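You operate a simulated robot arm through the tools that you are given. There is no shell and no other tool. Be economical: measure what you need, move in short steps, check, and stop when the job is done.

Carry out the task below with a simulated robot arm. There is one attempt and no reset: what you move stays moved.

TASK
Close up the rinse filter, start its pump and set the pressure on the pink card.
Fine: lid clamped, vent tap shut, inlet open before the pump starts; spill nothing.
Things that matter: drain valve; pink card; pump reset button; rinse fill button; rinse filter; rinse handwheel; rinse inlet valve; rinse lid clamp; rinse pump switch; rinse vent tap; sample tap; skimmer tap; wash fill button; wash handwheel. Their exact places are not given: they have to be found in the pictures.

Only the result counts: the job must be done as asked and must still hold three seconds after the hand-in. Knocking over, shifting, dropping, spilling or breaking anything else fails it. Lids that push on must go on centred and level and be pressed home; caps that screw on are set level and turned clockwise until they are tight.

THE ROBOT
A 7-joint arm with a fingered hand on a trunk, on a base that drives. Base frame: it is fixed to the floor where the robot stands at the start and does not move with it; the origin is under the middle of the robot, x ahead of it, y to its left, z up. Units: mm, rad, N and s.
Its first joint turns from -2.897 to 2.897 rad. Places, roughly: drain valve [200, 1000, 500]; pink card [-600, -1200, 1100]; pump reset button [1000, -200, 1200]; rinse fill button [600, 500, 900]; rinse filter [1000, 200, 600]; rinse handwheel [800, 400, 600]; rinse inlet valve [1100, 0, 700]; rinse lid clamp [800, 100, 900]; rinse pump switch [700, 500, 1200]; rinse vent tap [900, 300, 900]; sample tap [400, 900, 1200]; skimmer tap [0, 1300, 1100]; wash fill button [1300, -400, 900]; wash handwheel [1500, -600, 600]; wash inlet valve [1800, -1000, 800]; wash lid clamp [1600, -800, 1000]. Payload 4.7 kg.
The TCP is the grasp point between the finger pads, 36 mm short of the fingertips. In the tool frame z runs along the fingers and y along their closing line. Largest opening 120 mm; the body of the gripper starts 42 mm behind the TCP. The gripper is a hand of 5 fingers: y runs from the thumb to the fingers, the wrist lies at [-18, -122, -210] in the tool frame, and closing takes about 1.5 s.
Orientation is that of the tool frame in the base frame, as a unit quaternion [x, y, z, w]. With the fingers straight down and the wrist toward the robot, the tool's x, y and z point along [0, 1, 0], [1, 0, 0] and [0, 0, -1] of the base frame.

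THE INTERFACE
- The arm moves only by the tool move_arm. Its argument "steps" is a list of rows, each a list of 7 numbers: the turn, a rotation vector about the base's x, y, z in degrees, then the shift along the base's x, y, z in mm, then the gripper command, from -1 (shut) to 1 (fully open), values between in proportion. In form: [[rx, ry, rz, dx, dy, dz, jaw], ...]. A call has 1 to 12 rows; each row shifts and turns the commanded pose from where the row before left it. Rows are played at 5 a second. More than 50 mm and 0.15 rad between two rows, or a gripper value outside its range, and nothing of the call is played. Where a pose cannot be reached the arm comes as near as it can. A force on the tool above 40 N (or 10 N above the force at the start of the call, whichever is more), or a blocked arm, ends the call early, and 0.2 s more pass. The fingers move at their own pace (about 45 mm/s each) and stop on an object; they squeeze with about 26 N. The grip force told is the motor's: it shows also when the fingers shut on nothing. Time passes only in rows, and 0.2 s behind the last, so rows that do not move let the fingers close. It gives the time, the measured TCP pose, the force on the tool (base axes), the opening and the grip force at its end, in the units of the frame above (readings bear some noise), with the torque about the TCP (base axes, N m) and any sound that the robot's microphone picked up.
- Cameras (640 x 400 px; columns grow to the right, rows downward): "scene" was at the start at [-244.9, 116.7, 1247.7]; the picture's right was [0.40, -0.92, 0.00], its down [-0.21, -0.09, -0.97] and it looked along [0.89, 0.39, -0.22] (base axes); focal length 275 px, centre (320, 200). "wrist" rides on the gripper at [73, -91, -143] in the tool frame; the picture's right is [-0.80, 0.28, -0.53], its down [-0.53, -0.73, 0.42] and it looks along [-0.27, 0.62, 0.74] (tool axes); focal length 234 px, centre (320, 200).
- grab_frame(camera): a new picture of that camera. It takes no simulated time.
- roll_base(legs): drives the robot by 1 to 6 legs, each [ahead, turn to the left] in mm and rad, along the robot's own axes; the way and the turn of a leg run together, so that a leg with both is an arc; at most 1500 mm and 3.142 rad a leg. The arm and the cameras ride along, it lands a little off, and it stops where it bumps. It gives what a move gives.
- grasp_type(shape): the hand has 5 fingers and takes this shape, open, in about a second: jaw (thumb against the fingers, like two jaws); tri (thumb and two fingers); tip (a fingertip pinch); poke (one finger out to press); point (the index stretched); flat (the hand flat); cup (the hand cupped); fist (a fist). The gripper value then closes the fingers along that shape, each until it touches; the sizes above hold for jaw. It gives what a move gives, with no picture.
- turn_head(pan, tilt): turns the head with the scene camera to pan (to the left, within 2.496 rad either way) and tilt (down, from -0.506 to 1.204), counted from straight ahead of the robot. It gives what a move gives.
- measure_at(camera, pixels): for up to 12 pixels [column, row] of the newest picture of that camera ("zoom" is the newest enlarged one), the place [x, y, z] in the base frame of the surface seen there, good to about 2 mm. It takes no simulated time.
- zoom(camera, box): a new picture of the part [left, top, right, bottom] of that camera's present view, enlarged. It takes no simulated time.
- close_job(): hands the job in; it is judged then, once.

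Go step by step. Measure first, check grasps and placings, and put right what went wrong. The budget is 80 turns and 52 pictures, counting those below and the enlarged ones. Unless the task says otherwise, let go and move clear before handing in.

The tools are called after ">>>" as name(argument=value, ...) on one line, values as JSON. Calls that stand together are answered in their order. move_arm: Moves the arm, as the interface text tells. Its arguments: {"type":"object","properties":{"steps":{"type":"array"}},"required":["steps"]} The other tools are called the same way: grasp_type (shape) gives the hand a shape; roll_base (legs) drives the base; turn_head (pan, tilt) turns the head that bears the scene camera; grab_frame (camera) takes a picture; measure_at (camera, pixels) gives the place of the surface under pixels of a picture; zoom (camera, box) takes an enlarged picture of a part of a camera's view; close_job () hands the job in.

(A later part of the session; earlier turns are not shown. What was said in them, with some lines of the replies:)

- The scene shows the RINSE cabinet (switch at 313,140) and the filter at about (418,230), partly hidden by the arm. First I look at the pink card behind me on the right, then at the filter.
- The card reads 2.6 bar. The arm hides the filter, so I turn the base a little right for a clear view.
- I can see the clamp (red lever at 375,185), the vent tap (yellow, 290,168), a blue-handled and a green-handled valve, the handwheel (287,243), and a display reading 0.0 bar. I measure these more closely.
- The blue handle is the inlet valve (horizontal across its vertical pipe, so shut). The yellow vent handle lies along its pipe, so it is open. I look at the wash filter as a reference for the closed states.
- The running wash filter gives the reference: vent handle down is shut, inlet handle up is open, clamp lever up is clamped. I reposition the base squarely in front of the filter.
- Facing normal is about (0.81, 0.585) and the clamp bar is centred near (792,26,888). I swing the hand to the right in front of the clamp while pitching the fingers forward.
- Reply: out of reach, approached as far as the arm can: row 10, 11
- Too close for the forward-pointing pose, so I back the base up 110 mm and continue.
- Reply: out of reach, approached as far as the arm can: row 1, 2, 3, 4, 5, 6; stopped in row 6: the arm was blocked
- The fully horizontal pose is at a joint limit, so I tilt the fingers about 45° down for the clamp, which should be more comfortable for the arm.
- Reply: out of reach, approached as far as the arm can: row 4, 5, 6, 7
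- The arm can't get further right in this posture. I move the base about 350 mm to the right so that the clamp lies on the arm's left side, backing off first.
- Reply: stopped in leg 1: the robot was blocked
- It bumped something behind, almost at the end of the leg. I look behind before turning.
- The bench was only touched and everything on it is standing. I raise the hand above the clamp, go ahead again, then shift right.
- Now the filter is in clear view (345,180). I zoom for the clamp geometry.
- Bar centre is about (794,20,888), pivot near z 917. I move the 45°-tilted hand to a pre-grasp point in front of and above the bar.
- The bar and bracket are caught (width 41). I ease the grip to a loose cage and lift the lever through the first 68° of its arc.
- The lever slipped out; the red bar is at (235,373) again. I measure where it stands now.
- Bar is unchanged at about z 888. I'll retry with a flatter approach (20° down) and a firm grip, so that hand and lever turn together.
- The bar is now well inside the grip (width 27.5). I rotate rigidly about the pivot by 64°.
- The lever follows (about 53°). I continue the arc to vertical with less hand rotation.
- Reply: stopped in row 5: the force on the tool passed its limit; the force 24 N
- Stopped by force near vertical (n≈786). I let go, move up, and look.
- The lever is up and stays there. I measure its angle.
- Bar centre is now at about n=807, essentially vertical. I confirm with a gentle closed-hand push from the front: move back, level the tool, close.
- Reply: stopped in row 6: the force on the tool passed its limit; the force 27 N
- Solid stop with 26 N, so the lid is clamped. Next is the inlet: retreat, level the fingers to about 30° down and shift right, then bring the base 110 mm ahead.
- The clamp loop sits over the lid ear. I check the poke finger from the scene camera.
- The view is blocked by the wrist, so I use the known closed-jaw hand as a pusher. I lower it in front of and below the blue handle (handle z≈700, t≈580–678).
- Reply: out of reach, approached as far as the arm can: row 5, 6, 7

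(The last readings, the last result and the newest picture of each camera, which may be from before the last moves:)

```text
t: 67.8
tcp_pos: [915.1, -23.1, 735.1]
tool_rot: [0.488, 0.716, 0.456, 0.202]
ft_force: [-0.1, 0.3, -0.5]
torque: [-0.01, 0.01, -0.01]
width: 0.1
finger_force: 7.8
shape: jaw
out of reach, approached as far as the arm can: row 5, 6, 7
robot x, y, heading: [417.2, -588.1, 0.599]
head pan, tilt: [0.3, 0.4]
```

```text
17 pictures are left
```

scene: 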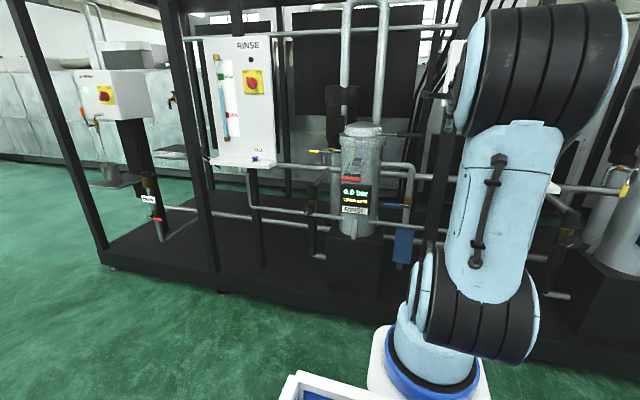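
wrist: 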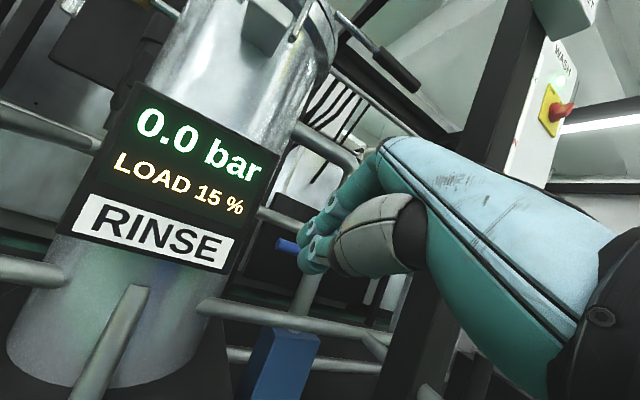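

Low and flat is out of reach here; instead I'll pinch the blue handle with the fingers about 58° down, since the pads then lie roughly in the plane of rotation. Moving to pre-grasp.

>>> move_arm(steps=[[-4.1, 5.68, 0, 0, 0, 25, -0.1], [-4.1, 5.68, 0, 28.7, 5.6, 25, -0.1], [-4.1, 5.68, 0, 28.7, 5.6, 10, -0.1], [-4.1, 5.68, 0, 28.7, 5.6, 0, -0.1], [0, 0, 0, 28.7, 5.6, -8, -0.1]])

>>> grab_frame(camera="wrist")

```text
t: 69.0
tcp_pos: [1028.4, -2.9, 789.8]
tool_rot: [0.535, 0.797, 0.254, 0.116]
ft_force: [-0.7, 0.4, -0.9]
torque: [0.0, 0.03, -0.05]
width: 53.8
finger_force: 0.1
shape: jaw
robot x, y, heading: [417.4, -588.5, 0.597]
head pan, tilt: [0.3, 0.4]
```

```text
16 pictures are left
```

wrist: 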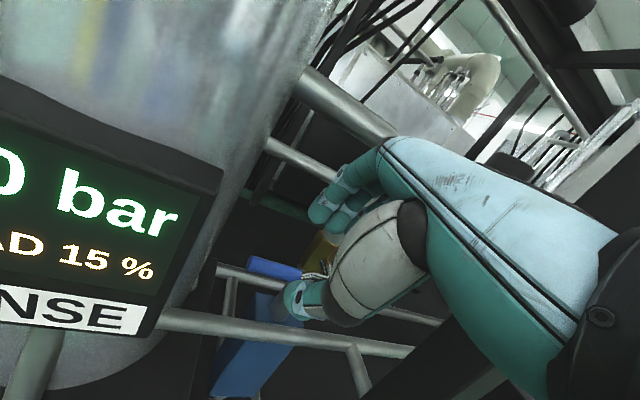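

>>> move_arm(steps=[[0, 0, 0, 12.2, 8.8, -24.3, -0.1], [0, 0, 0, 12.2, 8.8, -24.3, -0.1], [0, 0, 0, 12.2, 8.8, -24.3, -0.1], [0, 0, 0, 0, 0, 0, -1], [0, 0, 0, 0, 0, 0, -1], [0, 0, 0, 0, 0, 0, -1], [0, 0, 0, 0, 0, 0, -1], [0, 0, 0, 0, 0, 0, -1], [0, 0, 0, 0, 0, 0, -1]])

>>> grab_frame(camera="wrist")

```text
t: 71.0
tcp_pos: [1065.2, 25.0, 718.7]
tool_rot: [0.535, 0.797, 0.255, 0.117]
ft_force: [0.0, 1.6, -1.4]
torque: [-0.07, -0.12, 0.11]
width: 12.6
finger_force: 26.3
shape: jaw
robot x, y, heading: [415.8, -589.9, 0.595]
head pan, tilt: [0.3, 0.4]
```

```text
15 pictures are left
```

wrist: 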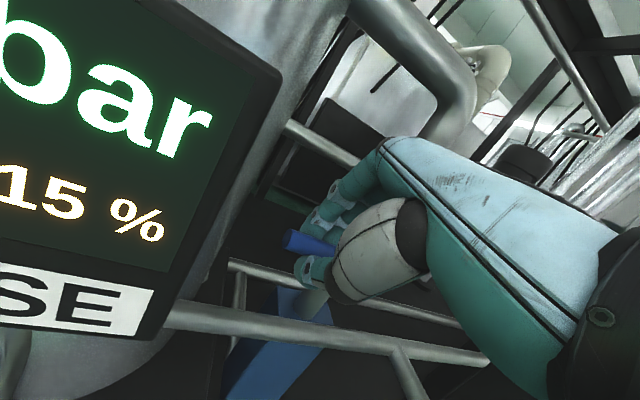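

The handle is gripped (width 12.6). I swing it up along its arc.

>>> move_arm(steps=[[2.43, 1.76, 0, 0.6, -0.9, 13, -1], [2.43, 1.76, 0, 2.3, -3.3, 12.7, -1], [2.43, 1.76, 0, 3.5, -5, 11.8, -1], [2.43, 1.76, 0, 4.8, -6.7, 10.7, -1], [2.43, 1.76, 0, 6, -8.3, 9.3, -1], [2.43, 1.76, 0, 6.9, -9.5, 7.5, -1], [2.43, 1.76, 0, 7.5, -10.4, 5.5, -1], [2.43, 1.76, 0, 8, -11, 3.4, -1], [2.43, 1.76, 0, 8, -11, 1.1, -1]])

>>> grab_frame(camera="wrist")

```text
t: 73.0
tcp_pos: [1091.6, -7.4, 840.0]
tool_rot: [0.584, 0.741, 0.318, -0.092]
ft_force: [-0.4, 0.0, 0.0]
torque: [-0.01, 0.0, 0.03]
width: 10.3
finger_force: 25.5
shape: jaw
out of reach, approached as far as the arm can: row 7, 8, 9
robot x, y, heading: [419.4, -588.3, 0.6]
head pan, tilt: [0.3, 0.4]
```

```text
14 pictures are left
```

wrist: 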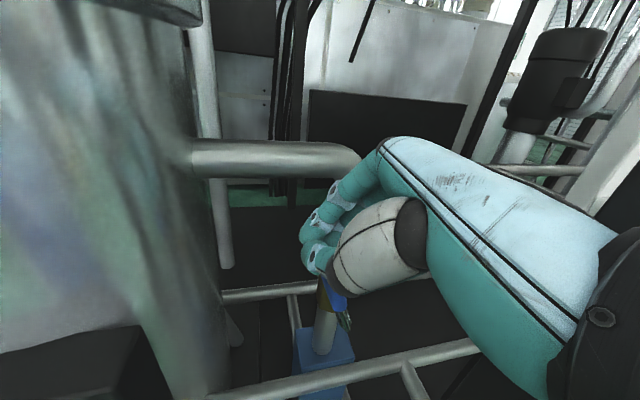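

The arm strayed upward at a joint limit; blue shows at (335,295). I zoom in there and measure.

>>> zoom(camera="wrist", box=[270, 230, 400, 340])

>>> measure_at(camera="wrist", pixels=[[332, 288], [336, 295], [342, 308], [346, 320], [328, 300], [323, 325]])

```text
3.64 times, centred on (335, 285) of wrist
```

zoom: 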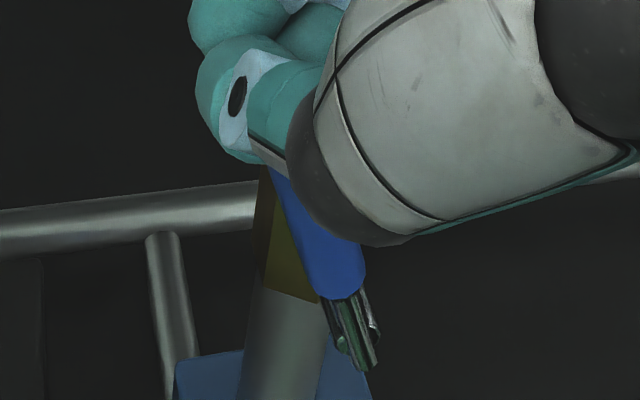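

```text
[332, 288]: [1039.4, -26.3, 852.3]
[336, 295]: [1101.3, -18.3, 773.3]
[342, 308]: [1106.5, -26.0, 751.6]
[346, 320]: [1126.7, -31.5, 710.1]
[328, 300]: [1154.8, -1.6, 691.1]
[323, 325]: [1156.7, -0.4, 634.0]
```

The handle stands about 15° short of vertical with the fingertips still on its top. I finish by moving right while un-rolling.

>>> move_arm(steps=[[-2.43, -1.76, 0, 2.3, -3.2, -2, -1], [-2.43, -1.76, 0, 2.9, -4.1, -1, -1], [-2.43, -1.76, 0, 2.9, -4.1, -1, -1], [-2.43, -1.76, 0, 2.9, -4.1, -1, -1], [-2.43, -1.76, 0, 2.9, -4.1, -1, -1]])

>>> grab_frame(camera="wrist")

```text
t: 74.2
tcp_pos: [1104.8, -26.9, 837.8]
tool_rot: [0.557, 0.777, 0.291, 0.022]
ft_force: [-2.9, 2.7, 25.6]
torque: [0.22, -0.2, 0.02]
width: 11.3
finger_force: 26.3
shape: jaw
robot x, y, heading: [420.2, -589.7, 0.6]
head pan, tilt: [0.3, 0.4]
```

```text
12 pictures are left
```

wrist: 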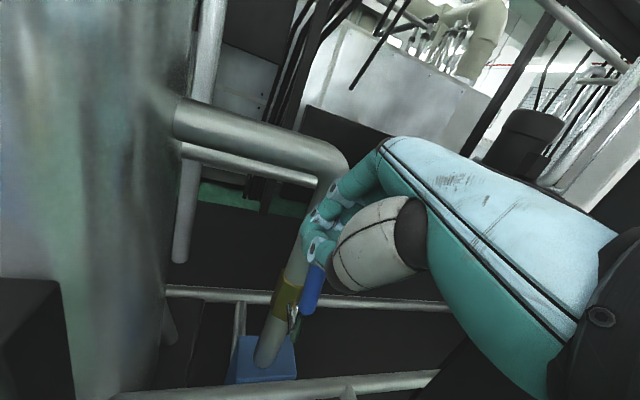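

>>> measure_at(camera="wrist", pixels=[[317, 272], [313, 282], [309, 295], [305, 307], [293, 320]])

>>> move_arm(steps=[[0, 0, 0, 3.5, -4.9, 0, -1], [0, 0, 0, 0, 0, 0, 0], [0, 0, 0, 0, 0, 0, 0.1], [0, 0, 0, -10, -7, 40, 0.1], [0, 0, 0, -30, -22, 30, 0], [0, 0, 0, -36, -26, 15, -0.5]])

>>> grab_frame(camera="wrist")

```text
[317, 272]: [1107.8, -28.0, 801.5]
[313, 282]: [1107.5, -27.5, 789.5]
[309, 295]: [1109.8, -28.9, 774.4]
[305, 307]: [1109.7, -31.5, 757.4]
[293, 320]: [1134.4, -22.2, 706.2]
```

```text
t: 75.6
tcp_pos: [1031.9, -88.5, 915.8]
tool_rot: [0.558, 0.778, 0.288, 0.021]
ft_force: [0.1, 0.4, -1.3]
torque: [0.08, -0.04, -0.03]
width: 30.4
finger_force: 0.0
shape: jaw
robot x, y, heading: [416.6, -589.5, 0.595]
head pan, tilt: [0.3, 0.4]
```

```text
11 pictures are left
```

wrist: 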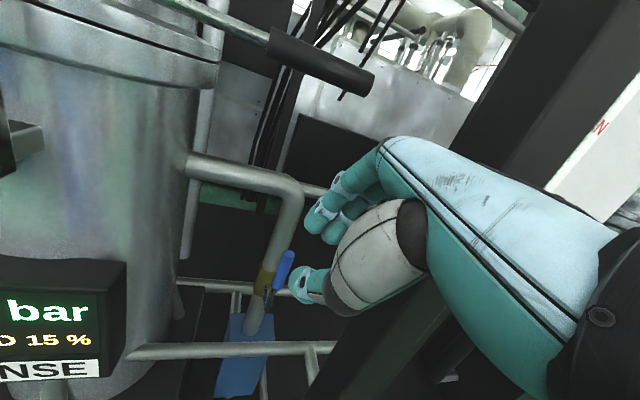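

>>> measure_at(camera="wrist", pixels=[[288, 256], [284, 266], [280, 276], [277, 285], [269, 293]])

```text
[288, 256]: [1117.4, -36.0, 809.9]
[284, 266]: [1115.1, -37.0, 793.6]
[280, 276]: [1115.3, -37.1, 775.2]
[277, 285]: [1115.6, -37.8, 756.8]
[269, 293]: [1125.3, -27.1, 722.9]
```

The inlet handle is exactly vertical: open. Now I retract the hand and move the base about 320 mm left for the vent, switch and handwheel.

>>> move_arm(steps=[[0, 0, 0, -28, -20, 10, -1], [0, 0, 0, -35, -25, 20, -1], [0, 0, 0, -35, -25, 30, -1], [0, 0, 0, -35, -25, 20, -1]])

>>> roll_base(legs=[[0, 1.571], [320, 0], [0, -1.55]])

```text
refused: row 3 steps farther than a row can; nothing moved
```

```text
t: 85.5
tcp_pos: [773.5, 229.3, 917.6]
tool_rot: [0.517, 0.806, 0.29, 0.007]
ft_force: [-0.4, 0.4, -0.1]
torque: [0.01, -0.03, -0.02]
width: 30.2
finger_force: 0.2
shape: jaw
robot x, y, heading: [215.8, -325.6, 0.7]
head pan, tilt: [0.3, 0.4]
```

The arm move was refused, yet the base drove with the hand still out; no block was reported. I check the scene at once.

>>> turn_head(pan=-0.1, tilt=0.35)

>>> grab_frame(camera="scene")

```text
t: 86.4
tcp_pos: [772.1, 230.9, 916.0]
tool_rot: [0.517, 0.806, 0.289, 0.007]
ft_force: [-0.5, -0.4, -0.6]
torque: [-0.02, 0.01, -0.01]
width: 30.1
finger_force: 0.0
shape: jaw
robot x, y, heading: [216.7, -330.4, 0.702]
head pan, tilt: [-0.099, 0.351]
```

```text
10 pictures are left
```

scene: 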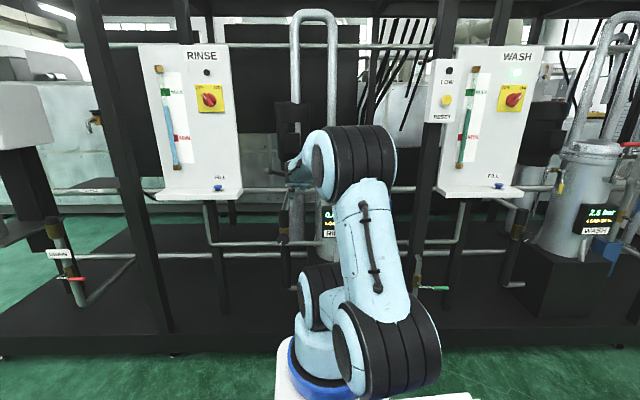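

Nothing was disturbed. I bring the closed fingertips above the yellow vent handle (tip near 843,352,932), un-rolling the hand.

>>> move_arm(steps=[[-4.07, -2.93, 0, 0, 0, 38, -1], [-4.07, -2.93, 0, 0, 0, 38, -1], [-4.07, -2.93, 0, 0, 0, 38, -1], [0, 0, 0, 24, 33.3, 0, -1], [0, 0, 0, 24, 33.3, 0, -1], [0, 0, 0, 24, 33.3, 0, -1]])

>>> grab_frame(camera="wrist")

```text
t: 87.8
tcp_pos: [846.8, 328.7, 1029.8]
tool_rot: [0.489, 0.829, 0.241, 0.123]
ft_force: [0.6, 0.7, 1.7]
torque: [0.0, 0.02, -0.03]
width: 0.2
finger_force: 26.4
shape: jaw
robot x, y, heading: [215.4, -333.0, 0.697]
head pan, tilt: [-0.099, 0.351]
```

```text
9 pictures are left
```

wrist: 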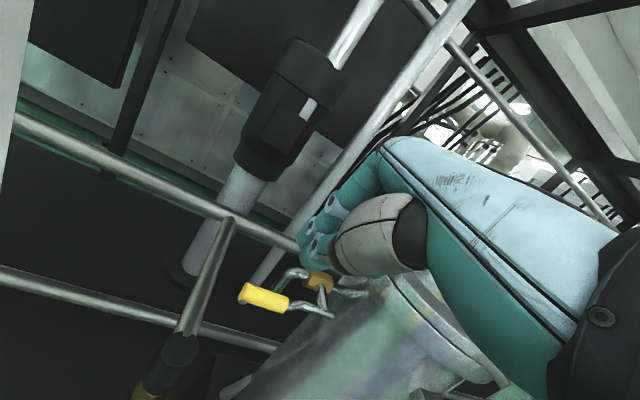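

The fingertips are above the yellow handle (263,297). I push it down along its arc toward vertical.

>>> move_arm(steps=[[0, 0, 0, -2.3, 3.2, -30, -1], [0, 0, 0, 0, 0, -29, -1], [0, 0, 0, -2.1, 2.9, -18.4, -1], [0, 0, 0, 0.7, -1, -18.7, -1], [0, 0, 0, 3.6, -4.9, -17.7, -1], [0, 0, 0, 6, -8.4, -15.6, -1], [0, 0, 0, 8.3, -11.5, -12.3, -1], [0, 0, 0, 9.8, -13.6, -8.3, -1]])

>>> grab_frame(camera="wrist")

```text
t: 89.6
tcp_pos: [864.8, 297.7, 882.1]
tool_rot: [0.487, 0.831, 0.242, 0.122]
ft_force: [-19.2, 9.8, 6.7]
torque: [-0.07, -0.3, 0.11]
width: 0.0
finger_force: 26.1
shape: jaw
robot x, y, heading: [214.8, -330.8, 0.701]
head pan, tilt: [-0.099, 0.351]
```

```text
8 pictures are left
```

wrist: 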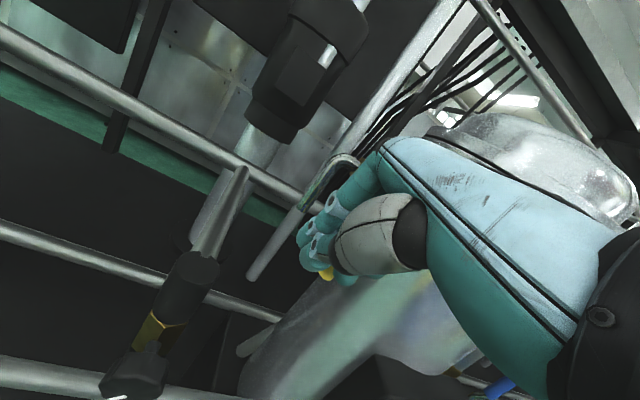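

>>> move_arm(steps=[[0, 0, 0, 2.5, -4.5, -1, -1], [0, 0, 0, 2.5, -4.5, 0, -1], [0, 0, 0, 2.5, -4.5, 0, -1], [0, 0, 0, 2.5, -4.5, 0, -1]])

>>> measure_at(camera="wrist", pixels=[[327, 274]])

```text
t: 90.0
tcp_pos: [864.6, 298.1, 881.4]
tool_rot: [0.484, 0.832, 0.243, 0.121]
ft_force: [-17.5, 5.6, 3.3]
torque: [-0.09, -0.2, 0.09]
width: 0.0
finger_force: 26.3
shape: jaw
robot x, y, heading: [216.3, -329.7, 0.709]
head pan, tilt: [-0.099, 0.351]
stopped in row 2: the force on the tool passed its limit (the readings are from after the stop); the commanded pose is now the measured one
```

```text
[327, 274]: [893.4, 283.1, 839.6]
```

The handle tip now lies at t=293, straight under its pivot, against a stop: the vent is shut. I retreat to the left and look closely at the pump switch.

>>> move_arm(steps=[[0, 0, 0, -12, 16, 0, -1], [0, 0, 0, -20, 18, 5, -1], [0, 0, 0, -36, -26, 10, -1], [0, 0, 0, -36, -26, 10, -1], [0, 0, 0, -36, -26, 10, -1]])

>>> zoom(camera="scene", box=[185, 78, 233, 118])

>>> measure_at(camera="zoom", pixels=[[300, 200], [250, 200], [320, 250], [330, 180], [360, 200], [200, 250], [420, 250], [320, 320]])

```text
t: 91.2
tcp_pos: [728.9, 255.4, 913.6]
tool_rot: [0.486, 0.831, 0.242, 0.121]
ft_force: [0.1, 0.4, 0.8]
torque: [0.05, -0.01, 0.02]
width: 0.0
finger_force: 25.4
shape: jaw
robot x, y, heading: [212.8, -329.9, 0.702]
head pan, tilt: [-0.099, 0.351]
```

```text
10.00 times, centred on (209, 98) of scene
```

zoom: 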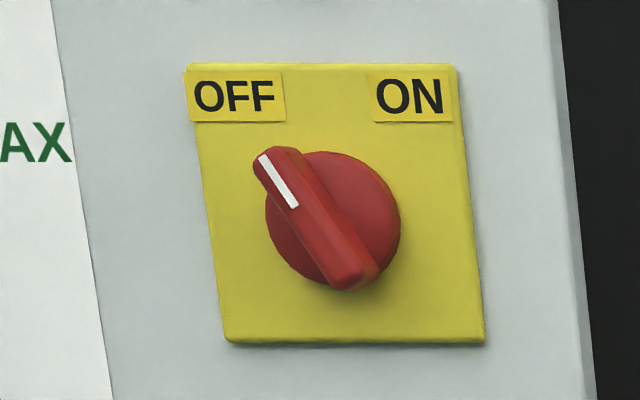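

```text
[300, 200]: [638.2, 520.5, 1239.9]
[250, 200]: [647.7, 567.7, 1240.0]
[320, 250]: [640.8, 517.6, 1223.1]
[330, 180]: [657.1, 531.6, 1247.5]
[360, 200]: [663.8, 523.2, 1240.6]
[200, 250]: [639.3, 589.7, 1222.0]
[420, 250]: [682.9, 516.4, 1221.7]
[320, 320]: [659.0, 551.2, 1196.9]
```

Switch bar: pointer upper left at OFF, knob centre near t=-46, z=1232, bar front at n=822. I raise the hand to the left of it with fingers nearly level.

>>> move_arm(steps=[[4.2, -5.84, 0, -20, -14.6, 40, -1], [4.2, -5.84, 0, -20, -14.6, 40, -1], [4.2, -5.84, 0, -20, -14.6, 40, -1], [4.2, -5.84, 0, -20, -14.6, 40, -1], [4.2, -5.84, 0, -14.6, 20.3, 40, -1], [4.2, -5.84, 0, -14.6, 20.3, 40, -1], [0, 0, 0, -26.3, 36.5, 18, -1], [0, 0, 0, -26.3, 36.5, 18, -1], [0, 0, 0, -26.3, 36.5, 18, -1], [0, 0, 0, -26.3, 36.5, 18, -1], [0, 0, 0, -26.3, 36.5, 18, -1], [0, 0, 0, -26.3, 36.5, 4, -1]])

```text
t: 93.8
tcp_pos: [459.3, 452.4, 1253.0]
tool_rot: [0.406, 0.684, 0.549, 0.257]
ft_force: [-0.2, -1.8, 1.4]
torque: [-0.06, 0.07, 0.05]
width: 0.0
finger_force: 26.2
shape: jaw
robot x, y, heading: [214.5, -332.4, 0.705]
head pan, tilt: [-0.099, 0.351]
```

>>> move_arm(steps=[[0, 0, 0, 31, 27, -1, -1], [0, 0, 0, 31, 27, -1, -1], [0, 0, 0, 31, 27, -1, -1], [0, 0, 0, 31, 27, 0, -1]])

>>> grab_frame(camera="wrist")

```text
t: 94.8
tcp_pos: [580.7, 563.1, 1250.6]
tool_rot: [0.405, 0.684, 0.55, 0.256]
ft_force: [0.3, -1.0, 0.4]
torque: [-0.05, 0.03, 0.0]
width: 0.0
finger_force: 25.6
shape: jaw
robot x, y, heading: [216.6, -331.6, 0.704]
head pan, tilt: [-0.099, 0.351]
```

```text
6 pictures are left
```

wrist: 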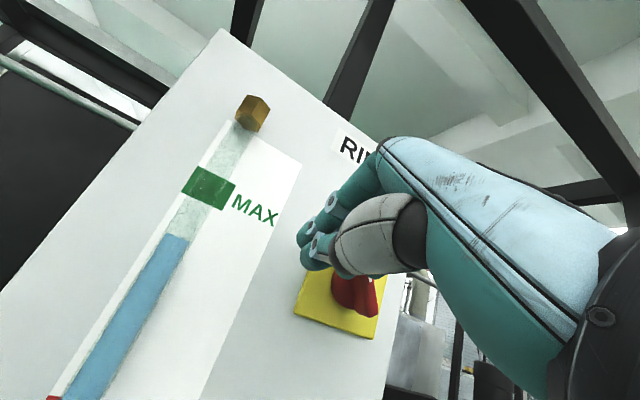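

The fingertips are left of the switch knob. I push its upper end to the right along its arc.

>>> move_arm(steps=[[0, 0, 0, 4.7, -6.5, 0, -1], [0, 0, 0, 4.7, -6.5, 0, -1], [0, 0, 0, 4.7, -6.5, 1, -1], [0, 0, 0, 4.7, -6.5, 3, -1], [0, 0, 0, 4.7, -6.5, 3, -1], [0, 0, 0, 4.7, -6.5, 3, -1], [0, 0, 0, 4.7, -6.5, 3, -1], [0, 0, 0, 4.7, -6.5, 2, -1], [0, 0, 0, 4.7, -6.5, 1, -1]])

```text
t: 96.4
tcp_pos: [608.0, 523.1, 1259.6]
tool_rot: [0.4, 0.688, 0.551, 0.253]
ft_force: [-10.0, 14.3, 4.0]
torque: [0.2, -0.05, 0.57]
width: 0.0
finger_force: 26.1
shape: jaw
robot x, y, heading: [213.7, -330.3, 0.708]
head pan, tilt: [-0.099, 0.351]
stopped in row 7: the force on the tool passed its limit (the readings are from after the stop); the commanded pose is now the measured one
```

>>> move_arm(steps=[[0, 0, 0, -9, 12.5, 0, -1], [0, 0, 0, -9, 12.5, 0, -1], [0, 0, 0, -38, -28, 0, -1], [0, 0, 0, -38, -28, 0, -1], [0, 0, 0, -38, -28, 0, -1], [0, 0, 0, -20, 28, -30, -1], [0, 0, 0, -20, 28, -30, -1]])

>>> grab_frame(camera="scene")

```text
t: 98.0
tcp_pos: [437.0, 518.6, 1200.0]
tool_rot: [0.401, 0.686, 0.552, 0.253]
ft_force: [-0.1, -0.8, 1.8]
torque: [-0.05, 0.1, 0.07]
width: 0.0
finger_force: 25.7
shape: jaw
robot x, y, heading: [217.5, -327.4, 0.705]
head pan, tilt: [-0.099, 0.351]
```

```text
5 pictures are left
```

scene: 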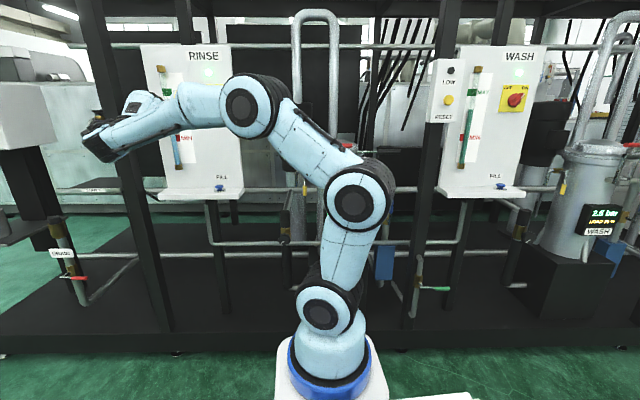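

A green glow now shows at the rinse lamp (207,72), so the pump is apparently running. I retract the arm, then shift the base right and ahead so the knob is reachable and the display visible.

>>> move_arm(steps=[[0, 0, 0, -0.8, -41.7, 0, 0], [0, 0, 0, -0.8, -41.7, 0, 0], [0, 0, 0, -0.8, -41.7, 0, 0], [0, 0, 0, -0.8, -41.7, 0, 0], [0, 0, 0, -0.8, -41.7, 0, 0], [0, 0, 0, -0.8, -41.7, 0, 0]])

```text
t: 99.4
tcp_pos: [434.8, 272.5, 1201.2]
tool_rot: [0.401, 0.687, 0.55, 0.254]
ft_force: [-0.1, 0.4, -0.7]
torque: [0.02, -0.03, -0.03]
width: 60.0
finger_force: 0.1
shape: jaw
robot x, y, heading: [215.9, -335.1, 0.704]
head pan, tilt: [-0.099, 0.351]
```

>>> roll_base(legs=[[0, -1.65], [208, 0], [0, 1.571], [110, 0]])

>>> turn_head(pan=0.3, tilt=0.4)

>>> grab_frame(camera="scene")

```text
t: 109.9
tcp_pos: [704.3, 126.0, 1202.3]
tool_rot: [0.442, 0.662, 0.534, 0.286]
ft_force: [0.4, -0.3, -0.5]
torque: [-0.01, 0.02, 0.0]
width: 59.9
finger_force: 0.1
shape: jaw
robot x, y, heading: [414.1, -444.0, 0.593]
head pan, tilt: [-0.099, 0.351]
```

```text
t: 110.8
tcp_pos: [704.6, 126.4, 1200.5]
tool_rot: [0.441, 0.662, 0.535, 0.286]
ft_force: [0.0, -0.1, 0.2]
torque: [-0.01, 0.0, -0.01]
width: 59.7
finger_force: 0.2
shape: jaw
robot x, y, heading: [419.6, -445.6, 0.588]
head pan, tilt: [0.3, 0.4]
```

```text
4 pictures are left
```

scene: 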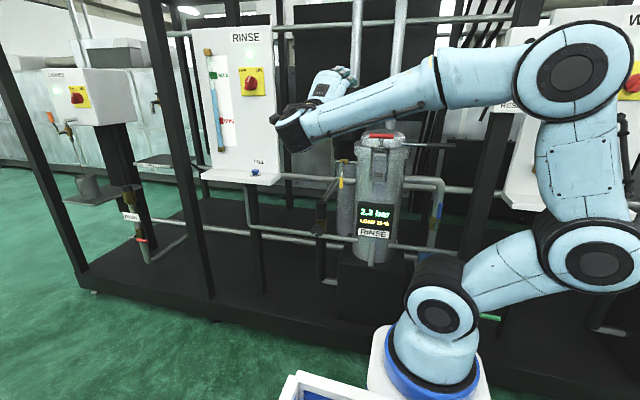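

Everything is as wanted, and the display (375,212) reads about 2.3 bar with the pump running. I zoom on display and knob together.

>>> zoom(camera="scene", box=[304, 195, 400, 255])

>>> measure_at(camera="zoom", pixels=[[95, 290], [75, 290], [120, 290], [95, 265], [95, 320], [110, 225], [110, 130], [150, 280], [110, 255], [80, 310], [130, 310], [60, 290]])

```text
6.67 times, centred on (352, 225) of scene
```

zoom: 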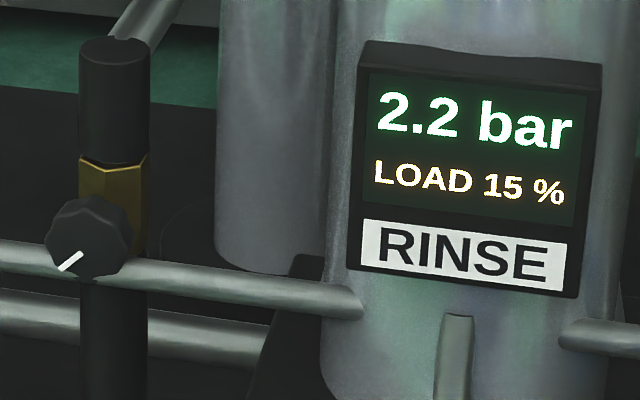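

```text
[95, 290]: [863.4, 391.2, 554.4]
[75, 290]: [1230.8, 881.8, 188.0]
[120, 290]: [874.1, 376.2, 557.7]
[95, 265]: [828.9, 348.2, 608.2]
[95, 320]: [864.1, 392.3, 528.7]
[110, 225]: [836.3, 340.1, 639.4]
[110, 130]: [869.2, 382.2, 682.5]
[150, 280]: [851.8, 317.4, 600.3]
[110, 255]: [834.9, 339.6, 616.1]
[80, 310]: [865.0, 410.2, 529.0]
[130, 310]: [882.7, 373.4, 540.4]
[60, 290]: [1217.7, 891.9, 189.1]
```

The display reads 2.2 bar, so about +0.4 bar is needed. The knob is ~60 mm wide, centre near t=197, z=628, front n=876. I'll pinch its sides with the hand tilted 45° and rolled 90°; first the reorientation while coming down.

>>> move_arm(steps=[[-4.39, 6.08, 0, 0, 0, -40, 0.4], [-4.39, 6.08, 0, 0, 0, -40, 0.4], [-4.39, 6.08, 0, 0, 0, -40, 0.4], [-4.39, 6.08, 0, 0, 0, -40, 0.4], [-4.3, -3.1, 5.3, -6, 9, -35, 0.4], [-4.3, -3.1, 5.3, -6, 9, -35, 0.4], [-4.3, -3.1, 5.3, -6, 9, -35, 0.4], [-4.3, -3.1, 5.3, -6, 9, -35, 0.4], [-4.3, -3.1, 5.3, -6, 9, -20, 0.4], [-4.3, -3.1, 5.3, -6, 9, -20, 0.4], [-4.3, -3.1, 5.3, -6, 9, -20, 0.4], [-4.3, -3.1, 5.3, -6, 9, -20, 0.4]])

```text
t: 113.3
tcp_pos: [655.4, 201.0, 823.2]
tool_rot: [0.028, 0.901, 0.231, 0.366]
ft_force: [0.3, 0.0, 0.0]
torque: [0.02, 0.0, -0.01]
width: 83.6
finger_force: 0.1
shape: jaw
robot x, y, heading: [417.1, -445.6, 0.591]
head pan, tilt: [0.3, 0.4]
```

The reorientation works. I finish the roll and move to the pre-grasp in front of the knob.

>>> move_arm(steps=[[-5.05, -2.97, 4.7, 23.6, 22.7, -26.6, 0.67], [-5.05, -2.97, 4.7, 23.6, 22.7, -26.6, 0.67], [-5.05, -2.97, 4.7, 23.6, 22.7, -26.6, 0.67], [-5.05, -2.97, 4.7, 23.6, 22.7, -26.6, 0.67], [0, 0, 0, 23.6, 22.7, -26.6, 0.67]])

>>> grab_frame(camera="wrist")

```text
t: 114.5
tcp_pos: [774.7, 311.8, 686.2]
tool_rot: [-0.208, 0.877, 0.128, 0.414]
ft_force: [-0.4, 0.0, 0.3]
torque: [-0.03, 0.03, -0.06]
width: 100.0
finger_force: 0.0
shape: jaw
robot x, y, heading: [413.9, -448.6, 0.589]
head pan, tilt: [0.3, 0.4]
```

```text
2 pictures are left
```

wrist: 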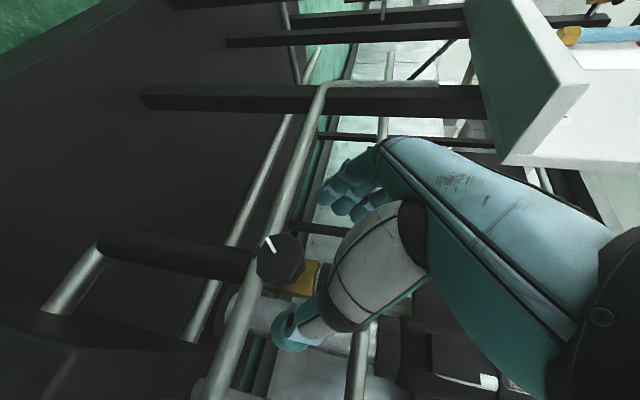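

The knob is at (280,262) in this view, between thumb and fingers. I measure it.

>>> measure_at(camera="wrist", pixels=[[280, 260], [265, 262], [292, 242], [300, 262], [285, 283], [272, 280], [268, 242], [290, 342], [345, 205], [318, 265], [240, 290], [310, 275]])

```text
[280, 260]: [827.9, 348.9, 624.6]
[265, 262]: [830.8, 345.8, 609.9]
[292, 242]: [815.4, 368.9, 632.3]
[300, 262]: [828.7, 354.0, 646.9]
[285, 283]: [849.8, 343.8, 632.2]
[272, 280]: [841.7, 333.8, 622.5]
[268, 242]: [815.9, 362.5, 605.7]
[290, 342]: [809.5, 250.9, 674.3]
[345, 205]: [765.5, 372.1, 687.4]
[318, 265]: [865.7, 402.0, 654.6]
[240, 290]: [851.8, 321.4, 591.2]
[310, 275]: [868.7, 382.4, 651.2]
```

Knob centre is t≈199, z≈627, about 48 mm across. I advance and close on it.

>>> move_arm(steps=[[0, 0, 0, 15.5, 11.6, -14.3, 0.67], [0, 0, 0, 15.5, 11.6, -14.3, 0.67], [0, 0, 0, 15.5, 11.6, -14.3, 0.67], [0, 0, 0, 0, 0, 0, -1], [0, 0, 0, 0, 0, 0, -1], [0, 0, 0, 0, 0, 0, -1], [0, 0, 0, 0, 0, 0, -1], [0, 0, 0, 0, 0, 0, -1], [0, 0, 0, 0, 0, 0, -1]])

```text
t: 116.5
tcp_pos: [796.0, 356.8, 653.6]
tool_rot: [-0.203, 0.878, 0.123, 0.415]
ft_force: [-14.1, -10.8, 10.4]
torque: [-0.31, -0.03, -0.43]
width: 32.8
finger_force: 25.8
shape: jaw
out of reach, approached as far as the arm can: row 2, 3
robot x, y, heading: [417.8, -446.1, 0.584]
head pan, tilt: [0.3, 0.4]
```

Slightly out of reach: the hand strayed 24 mm left. I open, back out, and steepen the tilt by 15°, which should be reachable.

>>> move_arm(steps=[[0, 0, 0, 0, 0, 0, 0.67], [0, 0, 0, 0, 0, 0, 0.67], [0, 0, 0, 0, 0, 0, 0.67], [0, 0, 0, 0, 0, 0, 0.67], [0, 0, 0, -10, -8, 12, 0.67], [-4.39, 6.08, 0, -4, -10, 18, 0.67], [-4.39, 6.08, 0, 5, -10, 18, 0.67], [0, 0, 0, 4, -4, 0, 0.67]])

```text
t: 118.3
tcp_pos: [785.7, 327.3, 693.8]
tool_rot: [-0.213, 0.918, 0.076, 0.327]
ft_force: [-0.6, 0.0, 0.3]
torque: [0.0, 0.02, 0.01]
width: 100.0
finger_force: 0.0
shape: jaw
out of reach, approached as far as the arm can: row 7
robot x, y, heading: [415.3, -448.3, 0.589]
head pan, tilt: [0.3, 0.4]
```

>>> move_arm(steps=[[3.4, 1.67, -4.66, 0, 0, 0, 0.67], [3.4, 1.67, -4.66, 11.9, 8.6, -16.3, 0.67], [0, 0, 0, 11.9, 8.6, -16.3, 0.67], [0, 0, 0, 11.9, 8.6, -16.3, 0.67]])

```text
t: 119.3
tcp_pos: [825.5, 354.8, 645.8]
tool_rot: [-0.116, 0.934, 0.111, 0.318]
ft_force: [0.3, 0.7, 0.5]
torque: [-0.01, -0.01, -0.04]
width: 100.1
finger_force: 0.1
shape: jaw
robot x, y, heading: [413.6, -446.9, 0.59]
head pan, tilt: [0.3, 0.4]
```

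Reached exactly, no contact. Now close on the knob.

>>> move_arm(steps=[[0, 0, 0, 0, 0, 0, -1], [0, 0, 0, 0, 0, 0, -1], [0, 0, 0, 0, 0, 0, -1], [0, 0, 0, 0, 0, 0, -1], [0, 0, 0, 0, 0, 0, -1], [0, 0, 0, 0, 0, 0, -1]])

```text
t: 120.8
tcp_pos: [824.2, 355.1, 644.2]
tool_rot: [-0.118, 0.935, 0.11, 0.317]
ft_force: [0.2, -0.9, -1.4]
torque: [-0.14, -0.13, 0.21]
width: 50.4
finger_force: 25.3
shape: jaw
robot x, y, heading: [418.9, -450.3, 0.588]
head pan, tilt: [0.3, 0.4]
```

Firm grip (width 50). I turn 20° clockwise about the knob axis, wait, and read the display.

>>> move_arm(steps=[[4.06, 2.93, 0, 0.9, -1.2, 0.3, -1], [4.06, 2.93, 0, 0.9, -1.2, 0.2, -1], [4.06, 2.93, 0, 0.9, -1.2, 0.1, -1], [4.06, 2.93, 0, 0.9, -1.2, 0, -1], [0, 0, 0, 0, 0, 0, -1], [0, 0, 0, 0, 0, 0, -1], [0, 0, 0, 0, 0, 0, -1], [0, 0, 0, 0, 0, 0, -1], [0, 0, 0, 0, 0, 0, -1], [0, 0, 0, 0, 0, 0, -1]])

>>> zoom(camera="scene", box=[304, 195, 400, 255])

```text
t: 123.0
tcp_pos: [724.5, 387.5, 675.1]
tool_rot: [-0.045, 0.938, 0.242, 0.244]
ft_force: [0.0, -0.2, -0.2]
torque: [0.03, -0.04, -0.02]
width: 34.2
finger_force: 26.2
shape: jaw
out of reach, approached as far as the arm can: row 1, 2, 3, 4
robot x, y, heading: [414.0, -445.1, 0.589]
head pan, tilt: [0.3, 0.4]
```

```text
6.67 times, centred on (352, 225) of scene
```

zoom: 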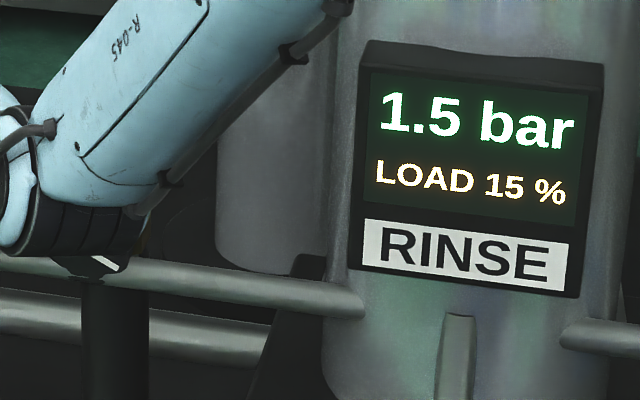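

Useful result: the hand strayed left and dragged the knob about 90° anticlockwise, giving 1.5 bar. So clockwise raises pressure at roughly 0.008 bar/°, and I need about 140° clockwise. I'll start each stroke with the hand rolled 40° anticlockwise and turn back to neutral; first I test that start pose.

>>> move_arm(steps=[[0, 0, 0, -8, -6, 3, 0.3], [0, 0, 0, -8, -6, 3, 0.67], [-6.95, -4.78, 0.28, 6, 1, 0, 0.67], [-6.95, -4.78, 0.28, 6, 0, 0, 0.67], [-6.95, -4.78, 0.28, 7, -1, 0, 0.67], [-6.95, -4.78, 0.28, 8, -1, 0, 0.67], [-6.95, -4.78, 0.28, 8, -1, -2, 0.67], [-6.95, -4.78, 0.28, 8, -2, -2, 0.67], [-6.95, -4.78, 0.28, 7.5, -1, -2, 0.67]])

```text
t: 125.0
tcp_pos: [747.4, 373.5, 678.7]
tool_rot: [-0.231, 0.852, -0.175, 0.437]
ft_force: [0.0, 0.0, -0.4]
torque: [0.0, 0.01, 0.02]
width: 99.9
finger_force: 0.1
shape: jaw
out of reach, approached as far as the arm can: row 1
robot x, y, heading: [414.6, -446.5, 0.591]
head pan, tilt: [0.3, 0.4]
```

That start pose is reachable. I advance, close, and turn 32° clockwise.

>>> move_arm(steps=[[0, 0, 0, 23.5, -3.6, -13.7, 0.67], [0, 0, 0, 23.5, -3.6, -13.7, 0.67], [0, 0, 0, 23.5, -3.6, -13.7, 0.67], [0, 0, 0, 0, 0, 0, -1], [0, 0, 0, 0, 0, 0, -1], [0, 0, 0, 0, 0, 0, -1], [0, 0, 0, 0, 0, 0, -1], [0, 0, 0, 0, 0, 0, -1], [6.49, 4.68, 0, 0.96, -1.34, 2, -1], [6.49, 4.68, 0, 1.14, -1.58, 1.75, -1], [6.49, 4.68, 0, 1.23, -1.7, 1.45, -1], [6.49, 4.68, 0, 1.35, -1.87, 1.15, -1]])

```text
t: 127.5
tcp_pos: [824.1, 355.4, 640.7]
tool_rot: [-0.158, 0.925, 0.043, 0.344]
ft_force: [11.2, -7.3, -14.2]
torque: [-0.39, 0.01, -0.16]
width: 49.4
finger_force: 26.2
shape: jaw
robot x, y, heading: [415.5, -448.5, 0.584]
head pan, tilt: [0.3, 0.4]
```

The stroke worked (32°, grip held). I continue: 8° more, open, swing back 40°, re-close.

>>> move_arm(steps=[[6.49, 4.68, 0, 1.43, -1.99, 0.82, -1], [0, 0, 0, 0, 0, 0, 0.5], [0, 0, 0, 0, 0, 0, 0.5], [-6.49, -4.68, 0, -1.43, 1.99, -0.82, 0.5], [-6.49, -4.68, 0, -1.36, 1.88, -1.16, 0.5], [-6.49, -4.68, 0, -1.25, 1.73, -1.46, 0.5], [-6.49, -4.68, 0, -1.12, 1.55, -1.75, 0.5], [-6.49, -4.68, 0, -0.97, 1.34, -2, 0.5], [0, 0, 0, 0, 0, 0, -1], [0, 0, 0, 0, 0, 0, -1], [0, 0, 0, 0, 0, 0, -1], [0, 0, 0, 0, 0, 0, -1]])

```text
t: 130.2
tcp_pos: [817.9, 365.2, 638.8]
tool_rot: [-0.236, 0.828, -0.215, 0.461]
ft_force: [2.7, -3.9, 4.3]
torque: [-0.1, -0.08, -0.15]
width: 47.6
finger_force: 25.9
shape: jaw
out of reach, approached as far as the arm can: row 1
robot x, y, heading: [412.5, -447.6, 0.589]
head pan, tilt: [0.3, 0.4]
```

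>>> move_arm(steps=[[6.49, 4.68, 0, 0.97, -1.34, 2, -1], [6.49, 4.68, 0, 1.12, -1.55, 1.75, -1], [6.49, 4.68, 0, 1.25, -1.73, 1.46, -1], [6.49, 4.68, 0, 1.36, -1.88, 1.16, -1], [3.24, 2.34, 0, 0.7, -1, 0.4, -1], [0, 0, 0, 0, 0, 0, 0.5], [0, 0, 0, 0, 0, 0, 0.5], [-3.24, -2.34, 0, -0.7, 1, -0.4, 0.5], [-6.49, -4.68, 0, -1.36, 1.88, -1.16, 0.5], [-6.49, -4.68, 0, -1.25, 1.73, -1.46, 0.5], [-6.49, -4.68, 0, -1.12, 1.55, -1.75, 0.5], [-6.49, -4.68, 0, -0.97, 1.34, -2, 0.5]])

```text
t: 132.8
tcp_pos: [816.0, 366.6, 638.9]
tool_rot: [-0.237, 0.827, -0.216, 0.462]
ft_force: [1.3, 0.8, 0.7]
torque: [-0.02, 0.06, 0.02]
width: 89.5
finger_force: 0.0
shape: jaw
robot x, y, heading: [414.9, -442.4, 0.588]
head pan, tilt: [0.3, 0.4]
```

>>> move_arm(steps=[[0, 0, 0, 0, 0, 0, -1], [0, 0, 0, 0, 0, 0, -1], [0, 0, 0, 0, 0, 0, -1], [0, 0, 0, 0, 0, 0, -1], [0, 0, 0, 0, 0, 0, -1], [6.49, 4.68, 0, 0.97, -1.34, 2, -1], [6.49, 4.68, 0, 1.12, -1.55, 1.75, -1], [6.49, 4.68, 0, 1.25, -1.73, 1.46, -1], [6.49, 4.68, 0, 1.36, -1.88, 1.16, -1], [3.24, 2.34, 0, 0.7, -1, 0.4, -1], [0, 0, 0, 0, 0, 0, 0.5], [0, 0, 0, 0, 0, 0, 0.5]])

>>> move_arm(steps=[[-3.24, -2.34, 0, -0.7, 1, -0.4, 0.5], [-6.49, -4.68, 0, -1.36, 1.88, -1.16, 0.5], [-6.49, -4.68, 0, -1.25, 1.73, -1.46, 0.5], [-6.49, -4.68, 0, -1.12, 1.55, -1.75, 0.5], [-6.49, -4.68, 0, -0.97, 1.34, -2, 0.5], [0, 0, 0, 0, 0, 0, -1], [0, 0, 0, 0, 0, 0, -1], [0, 0, 0, 0, 0, 0, -1], [0, 0, 0, 0, 0, 0, -1], [0, 0, 0, 0, 0, 0, -1]])

```text
t: 135.3
tcp_pos: [821.0, 360.4, 647.1]
tool_rot: [-0.149, 0.924, 0.047, 0.348]
ft_force: [0.4, -0.2, 0.8]
torque: [0.0, 0.05, -0.02]
width: 89.6
finger_force: 0.0
shape: jaw
robot x, y, heading: [418.7, -447.4, 0.588]
head pan, tilt: [0.3, 0.4]
```

```text
t: 137.6
tcp_pos: [818.0, 367.3, 639.7]
tool_rot: [-0.237, 0.827, -0.214, 0.462]
ft_force: [2.9, -4.1, 3.3]
torque: [-0.09, -0.16, -0.1]
width: 47.8
finger_force: 25.7
shape: jaw
robot x, y, heading: [415.5, -442.9, 0.587]
head pan, tilt: [0.3, 0.4]
```

Grip held at the stroke start, about 104° done. I turn 20° more, wait for the pressure to settle, and read the display with the last picture while still gripping, so that I can correct either way.

>>> move_arm(steps=[[6.49, 4.68, 0, 0.97, -1.34, 2, -1], [6.49, 4.68, 0, 1.12, -1.55, 1.75, -1], [3.24, 2.34, 0, 0.63, -0.87, 0.75, -1], [0, 0, 0, 0, 0, 0, -1], [0, 0, 0, 0, 0, 0, -1], [0, 0, 0, 0, 0, 0, -1], [0, 0, 0, 0, 0, 0, -1], [0, 0, 0, 0, 0, 0, -1], [0, 0, 0, 0, 0, 0, -1], [0, 0, 0, 0, 0, 0, -1], [0, 0, 0, 0, 0, 0, -1], [0, 0, 0, 0, 0, 0, -1]])

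>>> zoom(camera="scene", box=[304, 195, 400, 255])

```text
t: 140.2
tcp_pos: [819.4, 363.3, 642.4]
tool_rot: [-0.19, 0.892, -0.072, 0.404]
ft_force: [23.7, -13.5, -9.8]
torque: [-0.41, -0.26, -0.5]
width: 44.4
finger_force: 25.8
shape: jaw
robot x, y, heading: [414.6, -447.9, 0.588]
head pan, tilt: [0.3, 0.4]
```

```text
6.67 times, centred on (352, 225) of scene
```

zoom: 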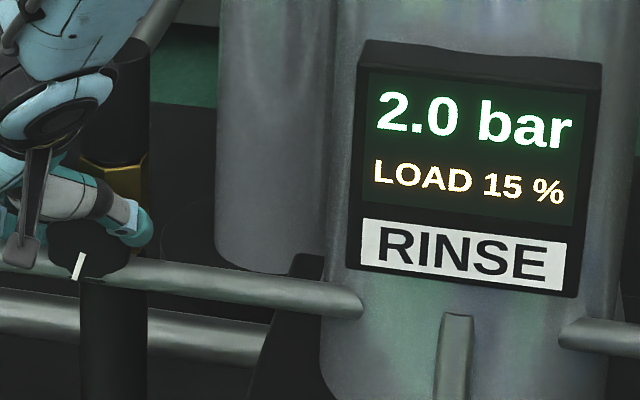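

The display reads 2.0 bar and the pointer is at about 199°: 64° was gained from 124° of hand turning, because the fingers give roughly 15° per stroke. The slope is steady at ~0.0078 bar/°, so 2.6 bar needs about 77° more, i.e. four more equal 36° strokes at about 20° effective each. I do two of them now.

>>> move_arm(steps=[[0, 0, 0, 0, 0, 0, 0.5], [0, 0, 0, 0, 0, 0, 0.5], [-3.24, -2.34, 0, -0.63, 0.87, -0.75, 0.5], [-6.49, -4.68, 0, -1.12, 1.55, -1.75, 0.5], [-6.49, -4.68, 0, -0.97, 1.34, -2, 0.5], [0, 0, 0, 0, 0, 0, -1], [0, 0, 0, 0, 0, 0, -1], [0, 0, 0, 0, 0, 0, -1], [0, 0, 0, 0, 0, 0, -1], [0, 0, 0, 0, 0, 0, -1]])

>>> move_arm(steps=[[6.49, 4.68, 0, 0.97, -1.34, 2, -1], [6.49, 4.68, 0, 1.12, -1.55, 1.75, -1], [6.49, 4.68, 0, 1.25, -1.73, 1.46, -1], [6.49, 4.68, 0, 1.36, -1.88, 1.16, -1], [3.24, 2.34, 0, 0.7, -1, 0.4, -1], [0, 0, 0, 0, 0, 0, -1]])

>>> move_arm(steps=[[0, 0, 0, 0, 0, 0, 0.5], [0, 0, 0, 0, 0, 0, 0.5], [-3.24, -2.34, 0, -0.7, 1, -0.4, 0.5], [-6.49, -4.68, 0, -1.36, 1.88, -1.16, 0.5], [-6.49, -4.68, 0, -1.25, 1.73, -1.46, 0.5], [-6.49, -4.68, 0, -1.12, 1.55, -1.75, 0.5], [-6.49, -4.68, 0, -0.97, 1.34, -2, 0.5], [0, 0, 0, 0, 0, 0, -1], [0, 0, 0, 0, 0, 0, -1], [0, 0, 0, 0, 0, 0, -1], [0, 0, 0, 0, 0, 0, -1], [0, 0, 0, 0, 0, 0, -1]])

>>> move_arm(steps=[[6.49, 4.68, 0, 0.97, -1.34, 2, -1], [6.49, 4.68, 0, 1.12, -1.55, 1.75, -1]])

>>> move_arm(steps=[[6.49, 4.68, 0, 1.25, -1.73, 1.46, -1], [6.49, 4.68, 0, 1.36, -1.88, 1.16, -1], [3.24, 2.34, 0, 0.7, -1, 0.4, -1]])

```text
t: 142.3
tcp_pos: [817.6, 367.2, 637.8]
tool_rot: [-0.235, 0.828, -0.214, 0.462]
ft_force: [4.2, -3.6, 3.2]
torque: [-0.11, -0.18, -0.15]
width: 48.3
finger_force: 25.4
shape: jaw
robot x, y, heading: [418.3, -449.8, 0.587]
head pan, tilt: [0.3, 0.4]
```

```text
t: 143.8
tcp_pos: [822.8, 359.1, 645.1]
tool_rot: [-0.148, 0.925, 0.045, 0.347]
ft_force: [20.8, -15.5, -6.8]
torque: [-0.53, -0.29, -0.62]
width: 45.5
finger_force: 25.8
shape: jaw
robot x, y, heading: [417.9, -444.8, 0.592]
head pan, tilt: [0.3, 0.4]
```

```text
t: 146.3
tcp_pos: [817.7, 365.8, 639.2]
tool_rot: [-0.236, 0.828, -0.215, 0.462]
ft_force: [3.9, -4.3, 3.2]
torque: [-0.09, -0.13, -0.16]
width: 49.0
finger_force: 26.2
shape: jaw
robot x, y, heading: [416.6, -443.4, 0.588]
head pan, tilt: [0.3, 0.4]
```

```text
t: 146.9
tcp_pos: [819.0, 361.8, 641.4]
tool_rot: [-0.2, 0.881, -0.101, 0.416]
ft_force: [11.4, -12.9, -0.5]
torque: [-0.34, -0.15, -0.36]
width: 46.8
finger_force: 26.0
shape: jaw
robot x, y, heading: [417.7, -446.5, 0.588]
head pan, tilt: [0.3, 0.4]
```

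```text
t: 147.8
tcp_pos: [822.4, 358.2, 644.9]
tool_rot: [-0.148, 0.925, 0.045, 0.348]
ft_force: [19.3, -16.7, -9.0]
torque: [-0.55, -0.22, -0.58]
width: 45.9
finger_force: 26.0
shape: jaw
robot x, y, heading: [417.4, -446.8, 0.585]
head pan, tilt: [0.3, 0.4]
```

The readings repeat consistently stroke to stroke. I do the remaining two strokes the same way.

>>> move_arm(steps=[[0, 0, 0, 0, 0, 0, 0.5], [0, 0, 0, 0, 0, 0, 0.5], [-3.24, -2.34, 0, -0.7, 1, -0.4, 0.5], [-6.49, -4.68, 0, -1.36, 1.88, -1.16, 0.5], [-6.49, -4.68, 0, -1.25, 1.73, -1.46, 0.5], [-6.49, -4.68, 0, -1.12, 1.55, -1.75, 0.5], [-6.49, -4.68, 0, -0.97, 1.34, -2, 0.5], [0, 0, 0, 0, 0, 0, -1], [0, 0, 0, 0, 0, 0, -1], [0, 0, 0, 0, 0, 0, -1], [0, 0, 0, 0, 0, 0, -1], [0, 0, 0, 0, 0, 0, -1]])

>>> move_arm(steps=[[6.49, 4.68, 0, 0.97, -1.34, 2, -1], [6.49, 4.68, 0, 1.12, -1.55, 1.75, -1], [6.49, 4.68, 0, 1.25, -1.73, 1.46, -1], [6.49, 4.68, 0, 1.36, -1.88, 1.16, -1], [3.24, 2.34, 0, 0.7, -1, 0.4, -1], [0, 0, 0, 0, 0, 0, -1]])

>>> move_arm(steps=[[0, 0, 0, 0, 0, 0, 0.5], [0, 0, 0, 0, 0, 0, 0.5], [-3.24, -2.34, 0, -0.7, 1, -0.4, 0.5], [-6.49, -4.68, 0, -1.36, 1.88, -1.16, 0.5], [-6.49, -4.68, 0, -1.25, 1.73, -1.46, 0.5], [-6.49, -4.68, 0, -1.12, 1.55, -1.75, 0.5], [-6.49, -4.68, 0, -0.97, 1.34, -2, 0.5], [0, 0, 0, 0, 0, 0, -1], [0, 0, 0, 0, 0, 0, -1], [0, 0, 0, 0, 0, 0, -1], [0, 0, 0, 0, 0, 0, -1], [0, 0, 0, 0, 0, 0, -1]])

>>> move_arm(steps=[[6.49, 4.68, 0, 0.97, -1.34, 2, -1], [6.49, 4.68, 0, 1.12, -1.55, 1.75, -1], [6.49, 4.68, 0, 1.25, -1.73, 1.46, -1], [6.49, 4.68, 0, 1.36, -1.88, 1.16, -1], [0, 0, 0, 0, 0, 0, -1]])

>>> grab_frame(camera="scene")

```text
t: 150.3
tcp_pos: [818.4, 366.2, 640.7]
tool_rot: [-0.236, 0.827, -0.215, 0.462]
ft_force: [3.4, -4.2, 4.3]
torque: [-0.15, -0.2, -0.16]
width: 48.9
finger_force: 26.2
shape: jaw
robot x, y, heading: [414.8, -444.1, 0.589]
head pan, tilt: [0.3, 0.4]
```

```text
t: 151.8
tcp_pos: [822.7, 357.7, 643.6]
tool_rot: [-0.148, 0.925, 0.046, 0.347]
ft_force: [22.8, -13.6, -6.6]
torque: [-0.5, -0.33, -0.67]
width: 45.0
finger_force: 26.6
shape: jaw
robot x, y, heading: [415.8, -447.3, 0.591]
head pan, tilt: [0.3, 0.4]
```

```text
t: 154.3
tcp_pos: [818.3, 365.6, 638.8]
tool_rot: [-0.236, 0.828, -0.215, 0.462]
ft_force: [4.9, -5.9, 3.4]
torque: [-0.08, -0.16, -0.17]
width: 48.5
finger_force: 26.0
shape: jaw
robot x, y, heading: [418.0, -449.9, 0.589]
head pan, tilt: [0.3, 0.4]
```

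```text
t: 155.6
tcp_pos: [823.2, 358.7, 644.4]
tool_rot: [-0.159, 0.918, 0.017, 0.363]
ft_force: [19.4, -13.1, -9.5]
torque: [-0.47, -0.18, -0.5]
width: 46.1
finger_force: 25.7
shape: jaw
robot x, y, heading: [417.3, -446.7, 0.587]
head pan, tilt: [0.3, 0.4]
```

```text
refused: no pictures are left
```

No pictures remain; by the calibrated strokes the setting should be at about 2.6 bar. I open, back out along the fingers and move clear.

>>> move_arm(steps=[[0, 0, 0, 0, 0, 0, 0.6], [0, 0, 0, 0, 0, 0, 0.6], [0, 0, 0, 0, 0, 0, 0.6], [0, 0, 0, -20, -4.4, 22, 0.6], [0, 0, 0, -20, -4.4, 22, 0.6], [0, 0, 0, -22, -12, 22, 0.6], [0, 0, 0, -30, -22, 20, 0.6], [0, 0, 0, -30, -22, 20, 0.6], [0, 0, 0, -30, -22, 20, 0.6], [0, 0, 0, 0, 0, 0, 0.6], [0, 0, 0, 0, 0, 0, 0.6]])

```text
t: 157.9
tcp_pos: [670.5, 271.1, 773.1]
tool_rot: [-0.159, 0.918, 0.018, 0.363]
ft_force: [0.0, -0.4, -0.5]
torque: [0.0, -0.01, 0.01]
width: 95.8
finger_force: 0.0
shape: jaw
robot x, y, heading: [413.0, -448.5, 0.591]
head pan, tilt: [0.3, 0.4]
```

The hand is free and clear of the knob (no force, fingers open), so I hand in.

>>> close_job()

```text
The job is handed in.
```

The job is handed in, but the final 2.6 bar is an estimate: the last display reading I saw was 2.0 bar, and I had no pictures left after that. From there I turned the handwheel about 77° further clockwise, using the bar-per-degree rate from the earlier readings, which puts it at roughly 2.55–2.65 bar.

- **Before the pump started:** the lid was clamped, the vent tap shut and the inlet open. I checked all three by picture or by pushing against the stop.
- **Pump:** it is running. The display went from 0.0 to 2.2 bar after I turned the switch.
- **Overshoot:** while gripping the handwheel the hand slipped and turned it the wrong way, dropping the pressure to 1.5 bar before I brought it back up.
- **Bump:** early on the base backed into the dye bench. A picture afterwards showed everything on it still standing. I saw nothing spill.
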